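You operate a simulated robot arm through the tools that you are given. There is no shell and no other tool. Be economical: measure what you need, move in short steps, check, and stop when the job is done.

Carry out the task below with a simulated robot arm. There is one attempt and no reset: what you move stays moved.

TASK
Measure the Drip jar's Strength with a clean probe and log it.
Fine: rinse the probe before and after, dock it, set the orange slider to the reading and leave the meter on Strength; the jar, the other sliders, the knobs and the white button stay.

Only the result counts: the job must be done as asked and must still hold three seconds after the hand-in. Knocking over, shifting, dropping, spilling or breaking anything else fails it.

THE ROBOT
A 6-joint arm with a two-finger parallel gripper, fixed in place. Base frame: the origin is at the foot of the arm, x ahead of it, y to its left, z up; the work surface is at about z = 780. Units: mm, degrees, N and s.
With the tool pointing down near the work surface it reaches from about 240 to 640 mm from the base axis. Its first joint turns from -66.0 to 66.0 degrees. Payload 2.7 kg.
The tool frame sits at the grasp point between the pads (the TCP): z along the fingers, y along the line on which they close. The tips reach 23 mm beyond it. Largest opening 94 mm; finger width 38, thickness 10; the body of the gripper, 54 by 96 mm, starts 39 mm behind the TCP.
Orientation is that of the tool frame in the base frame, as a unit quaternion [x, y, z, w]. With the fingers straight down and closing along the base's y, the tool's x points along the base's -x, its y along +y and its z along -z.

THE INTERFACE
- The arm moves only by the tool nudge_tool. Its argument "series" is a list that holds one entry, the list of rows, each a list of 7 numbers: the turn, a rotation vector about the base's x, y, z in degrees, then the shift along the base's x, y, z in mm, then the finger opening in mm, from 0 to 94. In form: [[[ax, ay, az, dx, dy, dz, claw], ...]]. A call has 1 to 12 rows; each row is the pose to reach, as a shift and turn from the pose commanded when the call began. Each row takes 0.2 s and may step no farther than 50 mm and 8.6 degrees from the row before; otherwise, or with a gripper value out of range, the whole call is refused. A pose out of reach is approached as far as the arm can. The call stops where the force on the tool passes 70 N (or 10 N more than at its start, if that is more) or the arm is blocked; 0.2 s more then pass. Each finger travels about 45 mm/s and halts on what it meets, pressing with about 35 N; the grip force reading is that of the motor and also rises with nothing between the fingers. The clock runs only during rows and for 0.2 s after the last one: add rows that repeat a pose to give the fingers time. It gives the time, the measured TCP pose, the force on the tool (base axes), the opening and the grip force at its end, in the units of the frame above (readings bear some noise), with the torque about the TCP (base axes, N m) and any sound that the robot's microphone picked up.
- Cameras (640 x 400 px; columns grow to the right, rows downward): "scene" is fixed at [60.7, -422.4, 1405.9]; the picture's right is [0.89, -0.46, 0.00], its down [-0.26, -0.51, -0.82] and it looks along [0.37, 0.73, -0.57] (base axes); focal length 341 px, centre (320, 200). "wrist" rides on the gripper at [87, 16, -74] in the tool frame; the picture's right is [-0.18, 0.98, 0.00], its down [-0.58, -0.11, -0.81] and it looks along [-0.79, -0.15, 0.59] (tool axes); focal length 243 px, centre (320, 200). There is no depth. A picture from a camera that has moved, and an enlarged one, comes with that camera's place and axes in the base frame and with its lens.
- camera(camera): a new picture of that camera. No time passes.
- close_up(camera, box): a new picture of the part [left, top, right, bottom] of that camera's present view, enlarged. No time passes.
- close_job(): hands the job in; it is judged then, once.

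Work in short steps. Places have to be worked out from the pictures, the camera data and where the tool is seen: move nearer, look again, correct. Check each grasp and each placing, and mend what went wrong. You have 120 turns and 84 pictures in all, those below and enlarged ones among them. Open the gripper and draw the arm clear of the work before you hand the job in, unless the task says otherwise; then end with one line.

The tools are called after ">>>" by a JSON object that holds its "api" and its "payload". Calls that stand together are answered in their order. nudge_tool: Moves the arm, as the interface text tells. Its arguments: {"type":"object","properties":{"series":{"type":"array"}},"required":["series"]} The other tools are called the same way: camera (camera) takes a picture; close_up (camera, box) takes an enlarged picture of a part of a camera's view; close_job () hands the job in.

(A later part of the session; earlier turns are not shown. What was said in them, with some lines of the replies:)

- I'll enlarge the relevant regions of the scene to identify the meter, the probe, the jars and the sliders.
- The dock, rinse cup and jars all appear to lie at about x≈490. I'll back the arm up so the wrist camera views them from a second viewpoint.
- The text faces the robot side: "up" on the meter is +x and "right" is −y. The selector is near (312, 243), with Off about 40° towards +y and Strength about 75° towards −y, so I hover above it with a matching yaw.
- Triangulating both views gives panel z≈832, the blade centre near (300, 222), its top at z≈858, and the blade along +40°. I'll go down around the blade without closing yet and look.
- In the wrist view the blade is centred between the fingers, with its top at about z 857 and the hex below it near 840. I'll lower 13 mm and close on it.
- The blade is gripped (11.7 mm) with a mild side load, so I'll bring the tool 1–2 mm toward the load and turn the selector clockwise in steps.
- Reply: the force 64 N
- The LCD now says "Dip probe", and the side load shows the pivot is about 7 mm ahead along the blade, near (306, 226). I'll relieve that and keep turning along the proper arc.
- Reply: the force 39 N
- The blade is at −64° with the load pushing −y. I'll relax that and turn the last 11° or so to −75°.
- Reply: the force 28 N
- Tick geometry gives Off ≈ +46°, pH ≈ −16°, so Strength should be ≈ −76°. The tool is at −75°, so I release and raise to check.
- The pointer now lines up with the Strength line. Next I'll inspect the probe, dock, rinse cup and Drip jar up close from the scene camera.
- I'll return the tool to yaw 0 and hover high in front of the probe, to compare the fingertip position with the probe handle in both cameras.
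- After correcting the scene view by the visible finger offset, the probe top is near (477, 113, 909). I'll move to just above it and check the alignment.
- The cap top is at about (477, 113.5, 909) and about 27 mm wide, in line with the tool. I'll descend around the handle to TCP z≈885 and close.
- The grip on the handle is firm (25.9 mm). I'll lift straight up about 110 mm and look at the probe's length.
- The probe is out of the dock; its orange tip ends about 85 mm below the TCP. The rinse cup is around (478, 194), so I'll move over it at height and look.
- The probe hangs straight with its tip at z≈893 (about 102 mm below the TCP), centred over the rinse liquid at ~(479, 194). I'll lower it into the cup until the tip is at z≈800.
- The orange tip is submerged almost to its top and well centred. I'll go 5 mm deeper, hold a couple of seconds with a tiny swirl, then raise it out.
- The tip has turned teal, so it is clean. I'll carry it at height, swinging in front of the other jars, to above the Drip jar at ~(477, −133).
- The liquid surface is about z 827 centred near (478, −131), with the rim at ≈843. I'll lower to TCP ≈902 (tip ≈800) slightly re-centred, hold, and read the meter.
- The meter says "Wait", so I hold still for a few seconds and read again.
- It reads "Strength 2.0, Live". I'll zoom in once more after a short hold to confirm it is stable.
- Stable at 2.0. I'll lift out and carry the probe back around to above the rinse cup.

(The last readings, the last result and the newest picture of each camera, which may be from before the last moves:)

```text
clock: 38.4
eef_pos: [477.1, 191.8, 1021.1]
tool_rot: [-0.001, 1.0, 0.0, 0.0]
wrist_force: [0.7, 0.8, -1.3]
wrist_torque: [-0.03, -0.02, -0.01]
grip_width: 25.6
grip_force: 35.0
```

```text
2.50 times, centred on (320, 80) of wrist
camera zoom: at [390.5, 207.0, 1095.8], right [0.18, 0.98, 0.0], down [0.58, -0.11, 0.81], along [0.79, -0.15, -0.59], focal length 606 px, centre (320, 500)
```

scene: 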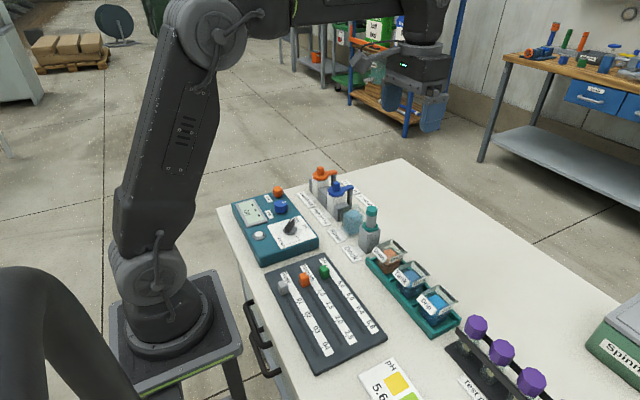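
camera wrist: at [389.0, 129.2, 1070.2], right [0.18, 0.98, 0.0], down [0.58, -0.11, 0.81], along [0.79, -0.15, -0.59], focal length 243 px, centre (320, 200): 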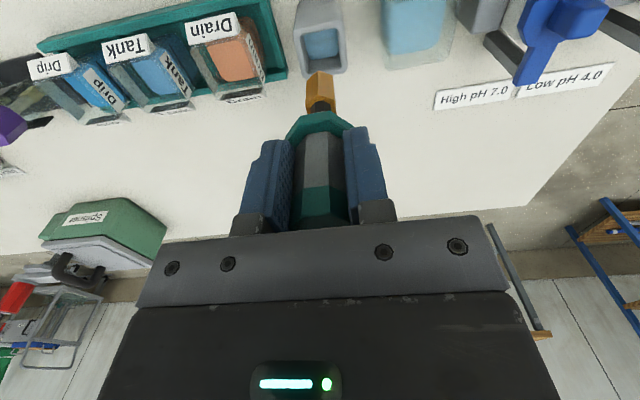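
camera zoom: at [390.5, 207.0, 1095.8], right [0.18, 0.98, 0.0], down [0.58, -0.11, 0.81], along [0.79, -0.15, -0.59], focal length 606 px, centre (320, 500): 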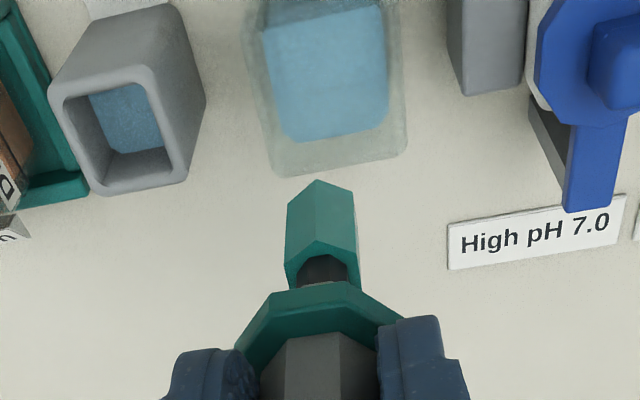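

It's aligned over the rinse cup as before. I'll dip, swirl gently, hold and lift.

>>> {"api": "nudge_tool", "payload": {"series": [[[0, 0, 0, 0, 0, -20, 15], [0, 0, 0, 0, 0, -40, 15], [0, 0, 0, 0, 0, -60, 15], [0, 0, 0, 0, 0, -80, 15], [0, 0, 0, 0, 0, -100, 15], [0, 0, 0, 0, 0, -115, 15], [0, 0, 0, 0, 0, -126, 15], [0, 0, 0, 0, 0, -126, 15], [0, 0, 0, 0, 0, -126, 15]]]}}

>>> {"api": "nudge_tool", "payload": {"series": [[[0, 0, 0, 0, 0, 0, 15], [0, 0, 0, 3, 0, 0, 15], [0, 0, 0, 0, 3, 0, 15], [0, 0, 0, -3, 0, 0, 15], [0, 0, 0, 0, -3, 0, 15], [0, 0, 0, 3, 0, 0, 15], [0, 0, 0, 0, 3, 0, 15], [0, 0, 0, -3, 0, 0, 15], [0, 0, 0, 0, -3, 0, 15], [0, 0, 0, 0, 0, 0, 15], [0, 0, 0, 0, 0, 0, 15], [0, 0, 0, 0, 0, 0, 15]]]}}

>>> {"api": "nudge_tool", "payload": {"series": [[[0, 0, 0, 0, 0, 10, 15], [0, 0, 0, 0, 0, 30, 15], [0, 0, 0, 0, 0, 50, 15], [0, 0, 0, 0, 0, 70, 15], [0, 0, 0, 0, 0, 90, 15], [0, 0, 0, 0, 0, 110, 15], [0, 0, 0, 0, 0, 110, 15]]]}}

>>> {"api": "close_up", "payload": {"camera": "scene", "box": [220, 120, 420, 250]}}

```text
clock: 40.4
eef_pos: [477.6, 193.6, 895.8]
tool_rot: [-0.001, 1.0, 0.0, 0.001]
wrist_force: [0.5, -0.1, -1.0]
wrist_torque: [0.03, 0.0, 0.05]
grip_width: 25.4
grip_force: 34.6
```

```text
clock: 43.0
eef_pos: [479.1, 193.4, 895.4]
tool_rot: [0.0, 1.0, 0.0, 0.0]
wrist_force: [0.1, 0.0, -2.1]
wrist_torque: [0.02, 0.0, -0.04]
grip_width: 25.7
grip_force: 35.5
```

```text
clock: 44.6
eef_pos: [479.3, 192.4, 1004.0]
tool_rot: [-0.001, 1.0, 0.001, 0.001]
wrist_force: [0.1, -0.2, -0.6]
wrist_torque: [-0.01, -0.04, 0.02]
grip_width: 25.3
grip_force: 34.4
```

```text
3.08 times, centred on (320, 185) of scene
camera zoom: at [60.7, -422.4, 1405.9], right [0.89, -0.46, 0.0], down [-0.26, -0.51, -0.82], along [0.37, 0.73, -0.57], focal length 1048 px, centre (320, 246)
```

zoom: 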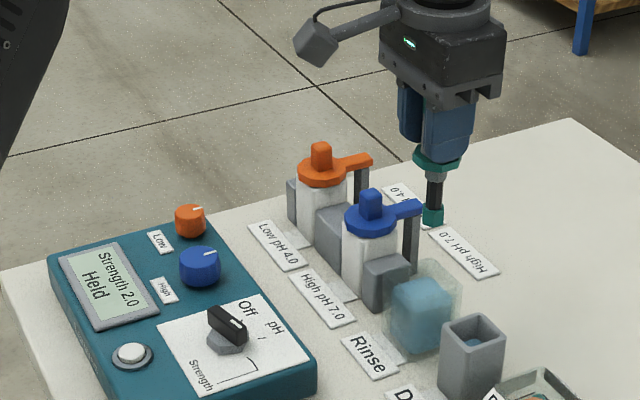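

The display holds 2.0. Now I'll move over the dock at the original pick-up position and check the alignment before lowering.

>>> {"api": "nudge_tool", "payload": {"series": [[[0, 0, 0, -1, -27, 0, 15], [0, 0, 0, -2, -54, 0, 15], [0, 0, 0, -3, -79, 0, 15], [0, 0, 0, -3, -79, 0, 15], [0, 0, 0, -3, -79, -20, 15], [0, 0, 0, -3, -79, -20, 15]]]}}

>>> {"api": "close_up", "payload": {"camera": "wrist", "box": [210, 0, 430, 160]}}

>>> {"api": "close_up", "payload": {"camera": "scene", "box": [340, 160, 430, 260]}}

```text
clock: 46.0
eef_pos: [476.2, 114.5, 985.3]
tool_rot: [-0.002, 1.0, 0.0, 0.0]
wrist_force: [0.2, -0.6, -2.4]
wrist_torque: [-0.02, -0.04, -0.01]
grip_width: 25.9
grip_force: 35.1
```

```text
2.50 times, centred on (320, 80) of wrist
camera zoom: at [389.1, 128.8, 1059.7], right [0.18, 0.98, 0.0], down [0.58, -0.11, 0.81], along [0.79, -0.15, -0.59], focal length 606 px, centre (320, 500)
```

zoom: 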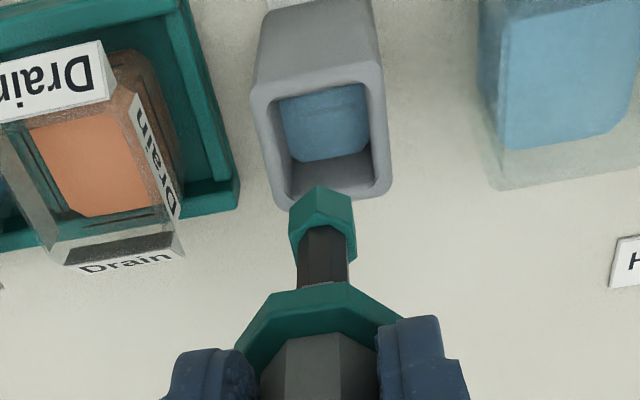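

```text
4.00 times, centred on (385, 210) of scene
camera zoom: at [60.7, -422.4, 1405.9], right [0.89, -0.46, 0.0], down [-0.26, -0.51, -0.82], along [0.37, 0.73, -0.57], focal length 1363 px, centre (60, 160)
```

zoom: 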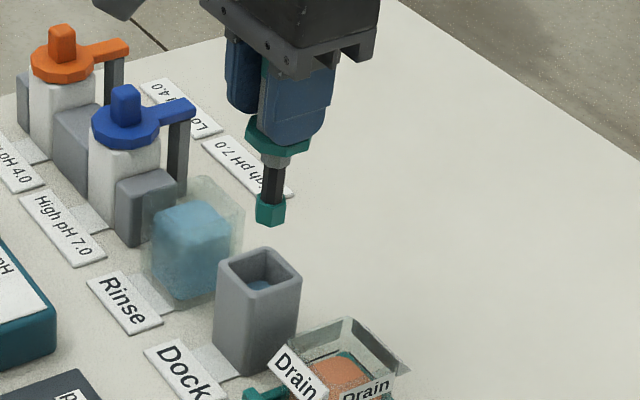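

It's aligned with the dock opening. I'll lower back to the original docked height, watching the force.

>>> {"api": "nudge_tool", "payload": {"series": [[[0, 0, 0, 0, 0, -20, 15], [0, 0, 0, 0, 0, -40, 15], [0, 0, 0, 0, 0, -55, 15], [0, 0, 0, 0, 0, -70, 15], [0, 0, 0, 0, 0, -82, 15], [0, 0, 0, 0, 0, -92, 15], [0, 0, 0, 0, 0, -98, 15], [0, 0, 0, 0, 0, -98, 15]]]}}

>>> {"api": "close_up", "payload": {"camera": "scene", "box": [340, 160, 430, 260]}}

```text
clock: 47.8
eef_pos: [475.8, 113.6, 887.0]
tool_rot: [-0.001, 1.0, 0.0, 0.0]
wrist_force: [-0.1, 0.3, -1.3]
wrist_torque: [0.03, 0.03, 0.02]
grip_width: 25.6
grip_force: 35.5
```

```text
4.00 times, centred on (385, 210) of scene
camera zoom: at [60.7, -422.4, 1405.9], right [0.89, -0.46, 0.0], down [-0.26, -0.51, -0.82], along [0.37, 0.73, -0.57], focal length 1363 px, centre (60, 160)
```

zoom: 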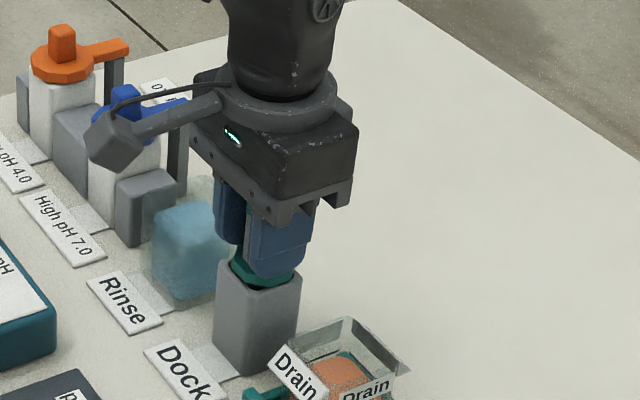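

The probe is seated as it was originally, give or take a millimetre. I'll lower 1 mm more, open the fingers and rise clear.

>>> {"api": "nudge_tool", "payload": {"series": [[[0, 0, 0, 0, 0, -1, 15], [0, 0, 0, 0, 0, -1, 30], [0, 0, 0, 0, 0, -1, 44], [0, 0, 0, 0, 0, -1, 50], [0, 0, 0, 0, 0, -1, 50], [0, 0, 0, 0, 0, 25, 50], [0, 0, 0, 0, 0, 60, 50], [0, 0, 0, 0, 0, 100, 50], [0, 0, 0, 0, 0, 100, 50]]]}}

>>> {"api": "close_up", "payload": {"camera": "scene", "box": [340, 160, 430, 260]}}

>>> {"api": "close_up", "payload": {"camera": "scene", "box": [260, 250, 400, 380]}}

```text
clock: 49.8
eef_pos: [475.8, 112.9, 987.0]
tool_rot: [-0.001, 1.0, 0.0, 0.0]
wrist_force: [0.2, -0.3, 0.8]
wrist_torque: [-0.03, 0.01, 0.0]
grip_width: 49.6
grip_force: 0.0
```

```text
4.00 times, centred on (385, 210) of scene
camera zoom: at [60.7, -422.4, 1405.9], right [0.89, -0.46, 0.0], down [-0.26, -0.51, -0.82], along [0.37, 0.73, -0.57], focal length 1363 px, centre (60, 160)
```

zoom: 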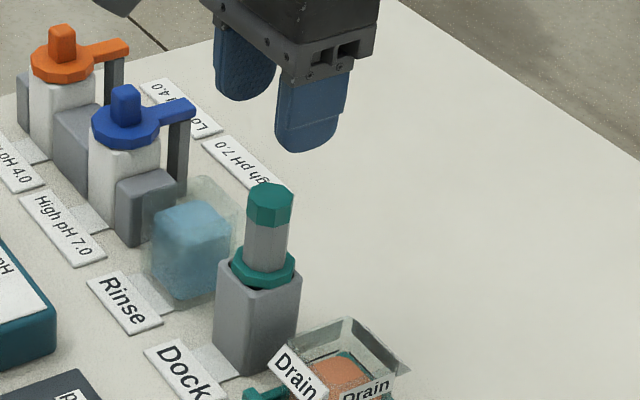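

```text
3.08 times, centred on (330, 315) of scene
camera zoom: at [60.7, -422.4, 1405.9], right [0.89, -0.46, 0.0], down [-0.26, -0.51, -0.82], along [0.37, 0.73, -0.57], focal length 1048 px, centre (289, -154)
```

zoom: 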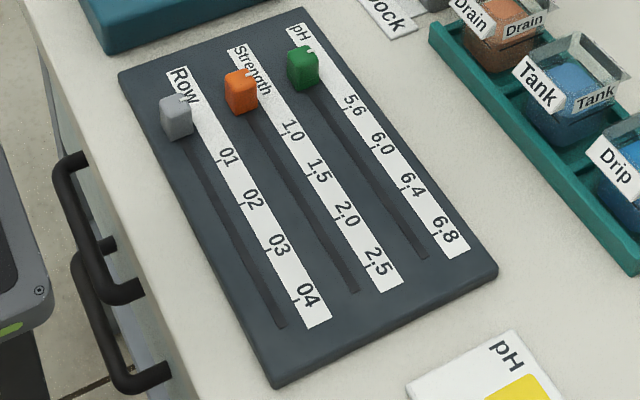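

The probe is docked. The sliders are about 52 mm apart (gray x≈212, orange ≈264, green ≈315, y≈60), so I'll enlarge the Strength scale for tick details.

>>> {"api": "close_up", "payload": {"camera": "scene", "box": [290, 260, 350, 310]}}

>>> {"api": "close_up", "payload": {"camera": "scene", "box": [320, 295, 380, 345]}}

```text
8.00 times, centred on (320, 285) of scene
camera zoom: at [60.7, -422.4, 1405.9], right [0.89, -0.46, 0.0], down [-0.26, -0.51, -0.82], along [0.37, 0.73, -0.57], focal length 2726 px, centre (320, -480)
```

zoom: 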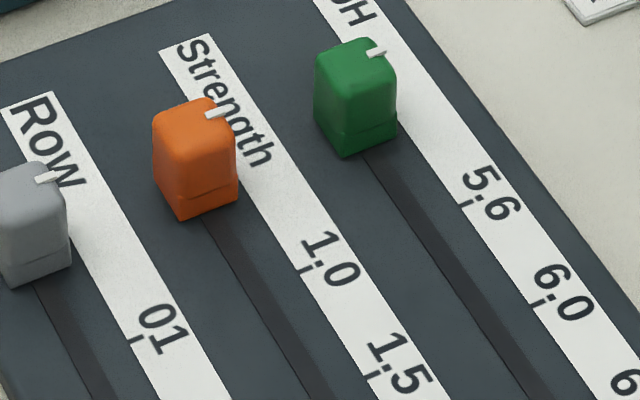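

```text
8.00 times, centred on (350, 320) of scene
camera zoom: at [60.7, -422.4, 1405.9], right [0.89, -0.46, 0.0], down [-0.26, -0.51, -0.82], along [0.37, 0.73, -0.57], focal length 2726 px, centre (80, -760)
```

zoom: 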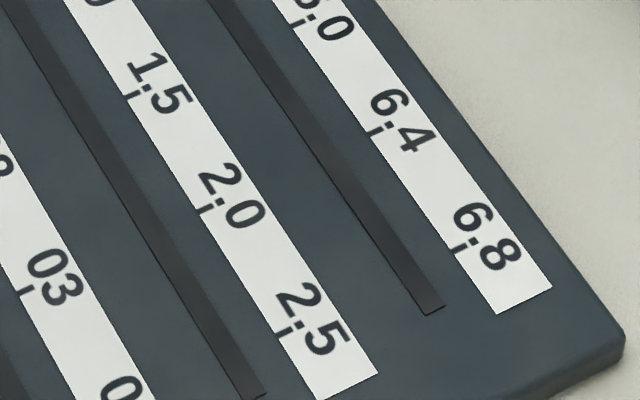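

Ticks come out 40 mm apart with 2.0 at y≈−52; the orange slider sits near (265, 68) with its top at ≈819. I'll move to hover above it and look.

>>> {"api": "nudge_tool", "payload": {"series": [[[0, 0, 0, -42, -9, 0, 50], [0, 0, 0, -84, -18, -2, 50], [0, 0, 0, -126, -27, -10, 50], [0, 0, 0, -166, -36, -30, 50], [0, 0, 0, -200, -45, -60, 50], [0, 0, 0, -211, -45, -97, 50], [0, 0, 0, -211, -45, -117, 50], [0, 0, 0, -211, -45, -117, 50]]]}}

>>> {"api": "camera", "payload": {"camera": "wrist"}}

>>> {"api": "close_up", "payload": {"camera": "scene", "box": [250, 200, 370, 310]}}

```text
clock: 51.6
eef_pos: [264.5, 69.3, 870.6]
tool_rot: [-0.001, 1.0, 0.001, 0.001]
wrist_force: [-0.1, -0.3, -0.4]
wrist_torque: [0.01, -0.01, -0.03]
grip_width: 49.9
grip_force: 0.1
```

```text
35 pictures are left
camera wrist: at [177.5, 84.0, 945.7], right [0.18, 0.98, 0.0], down [0.58, -0.11, 0.81], along [0.79, -0.15, -0.59], focal length 243 px, centre (320, 200)
```

wrist: 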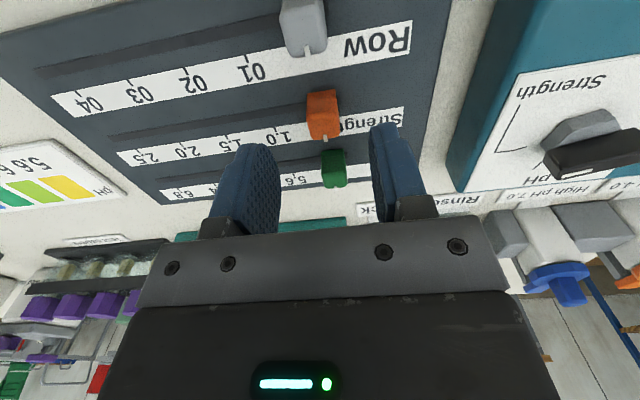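

```text
3.64 times, centred on (310, 255) of scene
camera zoom: at [60.7, -422.4, 1405.9], right [0.89, -0.46, 0.0], down [-0.26, -0.51, -0.82], along [0.37, 0.73, -0.57], focal length 1239 px, centre (356, 0)
```

zoom: 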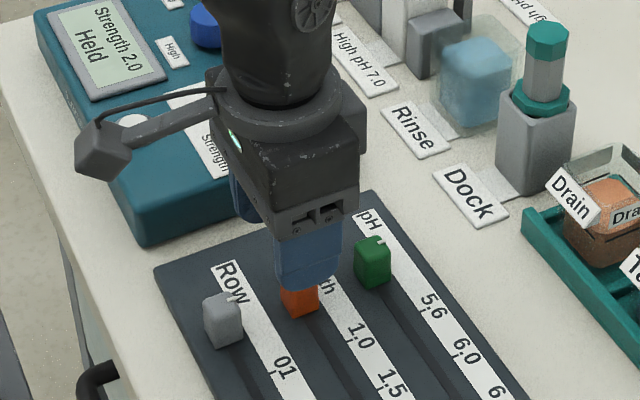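

The slider is centred between the fingers (y≈69). I'll descend to TCP ≈828, nudging 2 mm forward, and close on it.

>>> {"api": "nudge_tool", "payload": {"series": [[[0, 0, 0, 2, 0, -15, 50], [0, 0, 0, 2, 0, -30, 50], [0, 0, 0, 2, 0, -43, 50], [0, 0, 0, 2, 0, -43, 40], [0, 0, 0, 2, 0, -43, 28], [0, 0, 0, 2, 0, -43, 18], [0, 0, 0, 2, 0, -43, 12], [0, 0, 0, 2, 0, -43, 12]]]}}

>>> {"api": "close_up", "payload": {"camera": "scene", "box": [250, 220, 370, 330]}}

>>> {"api": "close_up", "payload": {"camera": "wrist", "box": [100, 40, 440, 250]}}

```text
clock: 53.4
eef_pos: [266.1, 70.0, 828.0]
tool_rot: [0.0, 1.0, 0.0, 0.0]
wrist_force: [2.4, -2.2, -7.5]
wrist_torque: [-0.08, -0.11, -0.06]
grip_width: 19.3
grip_force: 45.0
```

```text
3.64 times, centred on (310, 275) of scene
camera zoom: at [60.8, -422.4, 1405.9], right [0.89, -0.46, 0.0], down [-0.26, -0.51, -0.82], along [0.37, 0.73, -0.57], focal length 1239 px, centre (356, -73)
```

zoom: 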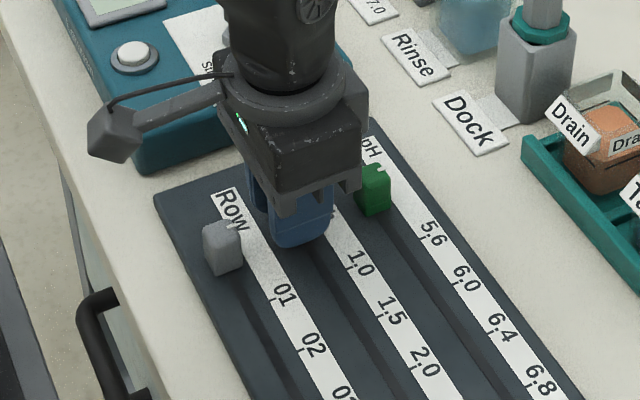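

```text
1.88 times, centred on (270, 145) of wrist
camera zoom: at [179.4, 84.9, 902.3], right [0.18, 0.98, 0.0], down [0.58, -0.11, 0.81], along [0.79, -0.15, -0.59], focal length 457 px, centre (414, 304)
```

zoom: 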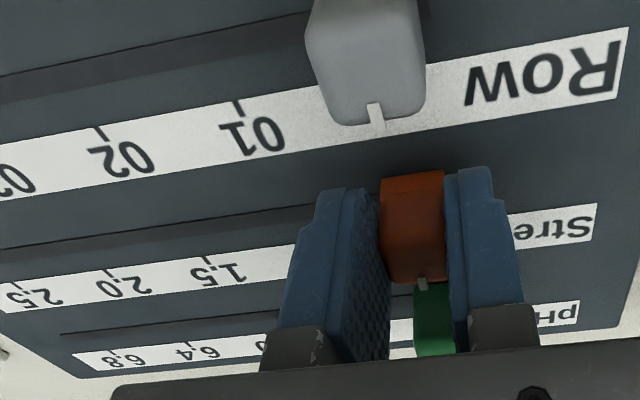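

It's gripped (19.3 mm). I'll drag it in −y by 108 mm, then compare the mark against the 2.0 tick.

>>> {"api": "nudge_tool", "payload": {"series": [[[0, 0, 0, 0, -5, 0, 12], [0, 0, 0, 0, -15, 0, 12], [0, 0, 0, 0, -26, 0, 12], [0, 0, 0, 0, -37, 0, 12], [0, 0, 0, 0, -48, 0, 12], [0, 0, 0, 0, -59, 0, 12], [0, 0, 0, 0, -70, 0, 12], [0, 0, 0, 0, -81, 0, 12], [0, 0, 0, 0, -92, 0, 12], [0, 0, 0, 0, -102, 0, 12], [0, 0, 0, 0, -108, 0, 12], [0, 0, 0, 0, -108, 0, 12]]]}}

>>> {"api": "close_up", "payload": {"camera": "wrist", "box": [210, 60, 430, 240]}}

>>> {"api": "close_up", "payload": {"camera": "scene", "box": [290, 250, 390, 350]}}

```text
clock: 56.0
eef_pos: [267.0, -39.0, 826.8]
tool_rot: [-0.001, 1.0, 0.0, 0.001]
wrist_force: [-7.0, -0.2, 41.6]
wrist_torque: [-0.04, -0.2, -0.1]
grip_width: 19.3
grip_force: 45.1
```

```text
2.22 times, centred on (320, 150) of wrist
camera zoom: at [179.4, -24.1, 901.3], right [0.18, 0.98, 0.0], down [0.58, -0.11, 0.81], along [0.79, -0.15, -0.59], focal length 539 px, centre (320, 311)
```

zoom: 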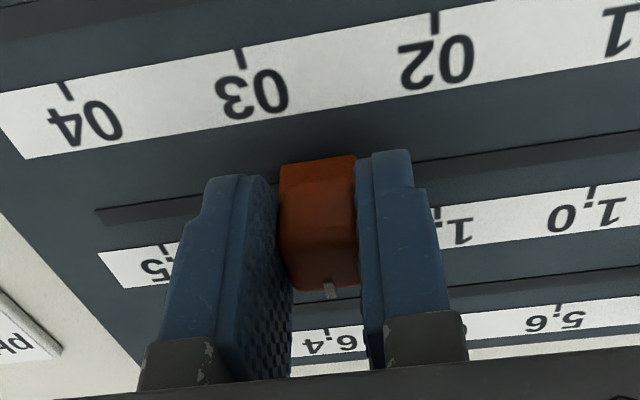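

```text
4.00 times, centred on (340, 300) of scene
camera zoom: at [60.2, -422.3, 1406.0], right [0.89, -0.46, 0.0], down [-0.26, -0.51, -0.82], along [0.37, 0.73, -0.57], focal length 1363 px, centre (240, -200)
```

zoom: 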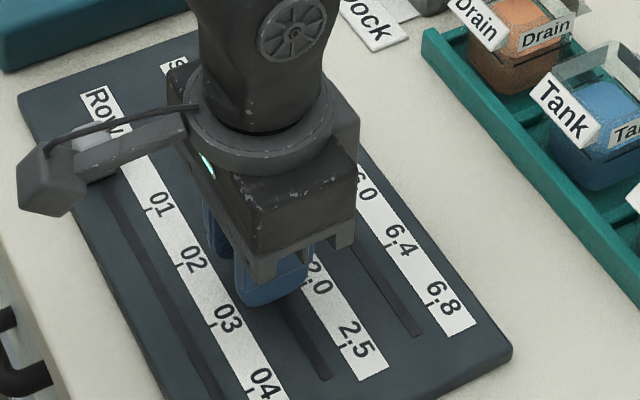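

The mark is around y −41 and the 2.0 tick is around −51.5, so about 10.7 mm remain. There is some vertical load, so I'll ease up 1 mm while moving.

>>> {"api": "nudge_tool", "payload": {"series": [[[0, 0, 0, 0, -4, 1, 12], [0, 0, 0, 0, -8, 1, 12], [0, 0, 0, 0, -10.7, 1, 12], [0, 0, 0, 0, -10.7, 1, 12], [0, 0, 0, 0, -10.7, 1, 12]]]}}

>>> {"api": "close_up", "payload": {"camera": "wrist", "box": [210, 60, 430, 240]}}

```text
clock: 57.2
eef_pos: [267.5, -50.5, 826.4]
tool_rot: [-0.001, 1.0, 0.0, 0.0]
wrist_force: [14.5, 0.8, -39.1]
wrist_torque: [0.0, -0.02, -0.05]
grip_width: 19.3
grip_force: 45.2
```

```text
2.22 times, centred on (320, 150) of wrist
camera zoom: at [179.6, -34.9, 901.6], right [0.18, 0.98, 0.0], down [0.58, -0.11, 0.81], along [0.79, -0.15, -0.59], focal length 539 px, centre (320, 311)
```

zoom: 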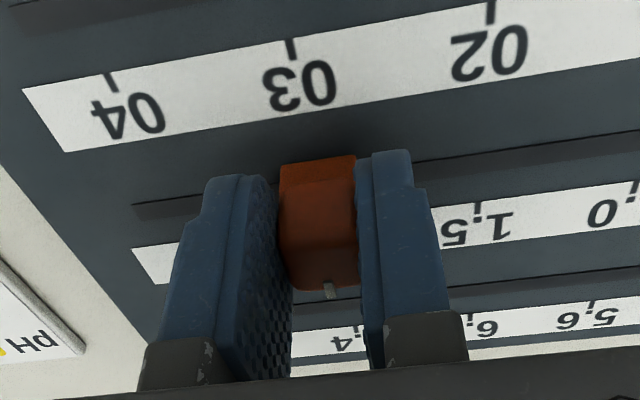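

I'll bring z back half a millimetre to remove the load, then open and rise to see the mark against the tick.

>>> {"api": "nudge_tool", "payload": {"series": [[[0, 0, 0, 0, 0, -0.5, 12], [0, 0, 0, 0, 0, -0.5, 22], [0, 0, 0, 0, 0, -0.5, 36], [0, 0, 0, 0, 0, -0.5, 50], [0, 0, 0, 0, 0, -0.5, 50], [0, 0, 0, 0, 0, 25, 50], [0, 0, 0, 0, 0, 70, 50], [0, 0, 0, 0, 0, 110, 50], [0, 0, 0, 0, 0, 110, 50]]]}}

>>> {"api": "close_up", "payload": {"camera": "wrist", "box": [230, 20, 430, 160]}}

>>> {"api": "close_up", "payload": {"camera": "scene", "box": [310, 280, 380, 350]}}

```text
clock: 59.2
eef_pos: [266.7, -49.7, 938.4]
tool_rot: [-0.001, 1.0, 0.0, 0.0]
wrist_force: [-0.1, 0.0, -0.3]
wrist_torque: [0.02, 0.01, -0.02]
grip_width: 49.9
grip_force: 0.1
```

```text
2.86 times, centred on (330, 90) of wrist
camera zoom: at [179.6, -35.6, 1013.0], right [0.18, 0.98, 0.0], down [0.58, -0.11, 0.81], along [0.79, -0.15, -0.59], focal length 693 px, centre (291, 514)
```

zoom: 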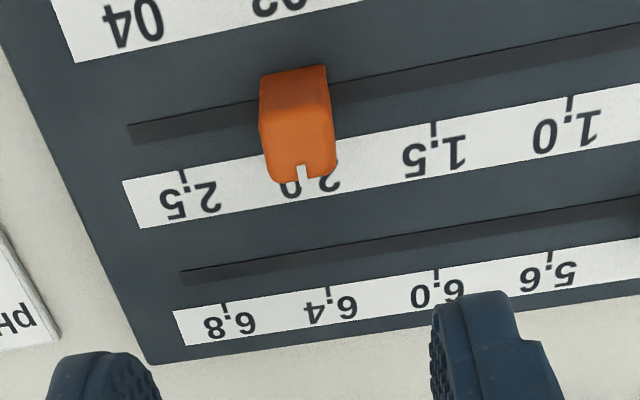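

```text
5.71 times, centred on (345, 315) of scene
camera zoom: at [60.6, -422.4, 1405.9], right [0.89, -0.46, 0.0], down [-0.26, -0.51, -0.82], along [0.37, 0.73, -0.57], focal length 1947 px, centre (177, -457)
```

zoom: 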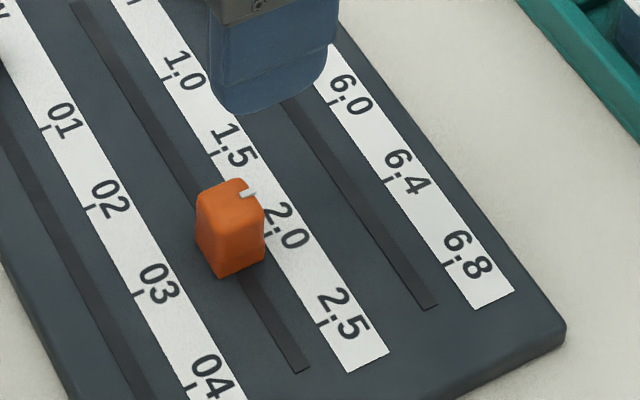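

The mark computes to y≈−51.2 against the 2.0 tick at ≈−51.7, so it is aligned to about half a millimetre. I'll draw the arm up clear and do a final check.

>>> {"api": "nudge_tool", "payload": {"series": [[[0, 0, 0, 0, 0, 45, 50], [0, 0, 0, 10, 0, 90, 60], [0, 0, 0, 40, 10, 125, 70], [0, 0, 0, 70, 20, 160, 80], [0, 0, 0, 100, 30, 190, 90], [0, 0, 0, 100, 30, 190, 90], [0, 0, 0, 100, 30, 190, 90]]]}}

>>> {"api": "close_up", "payload": {"camera": "scene", "box": [220, 160, 400, 272]}}

>>> {"api": "close_up", "payload": {"camera": "scene", "box": [260, 220, 480, 370]}}

```text
clock: 60.8
eef_pos: [366.2, -21.2, 1129.5]
tool_rot: [-0.001, 1.0, 0.001, 0.0]
wrist_force: [-0.1, 0.4, 0.3]
wrist_torque: [0.01, 0.0, 0.01]
grip_width: 90.0
grip_force: 0.1
```

```text
3.56 times, centred on (310, 216) of scene
camera zoom: at [60.7, -422.4, 1405.9], right [0.89, -0.46, 0.0], down [-0.26, -0.51, -0.82], along [0.37, 0.73, -0.57], focal length 1211 px, centre (356, 143)
```

zoom: 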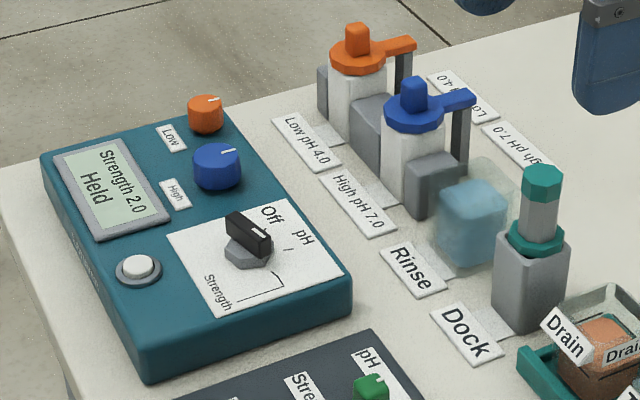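

```text
2.67 times, centred on (370, 295) of scene
camera zoom: at [60.7, -422.4, 1405.9], right [0.89, -0.46, 0.0], down [-0.26, -0.51, -0.82], along [0.37, 0.73, -0.57], focal length 908 px, centre (187, -53)
```

zoom: 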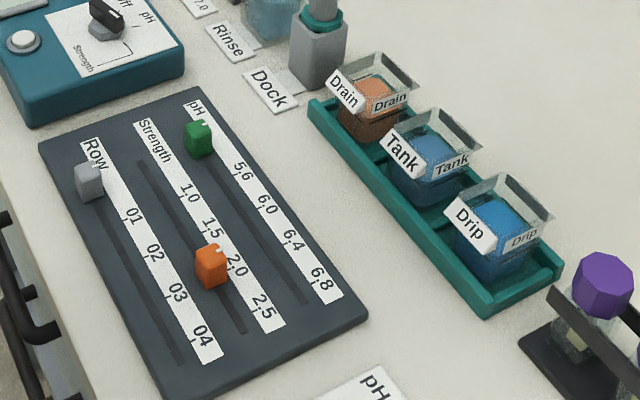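

The probe is docked, the meter is on Strength with 2.0 held, and the orange slider is at 2.0. Everything else looks untouched and the arm is clear, so I'm handing in.

>>> {"api": "close_job", "payload": {}}

```text
The job is handed in.
```

The Drip jar's Strength read 2.0. The probe was rinsed before and after and is back in its dock, the orange slider is at 2.0 and the meter is still on Strength.
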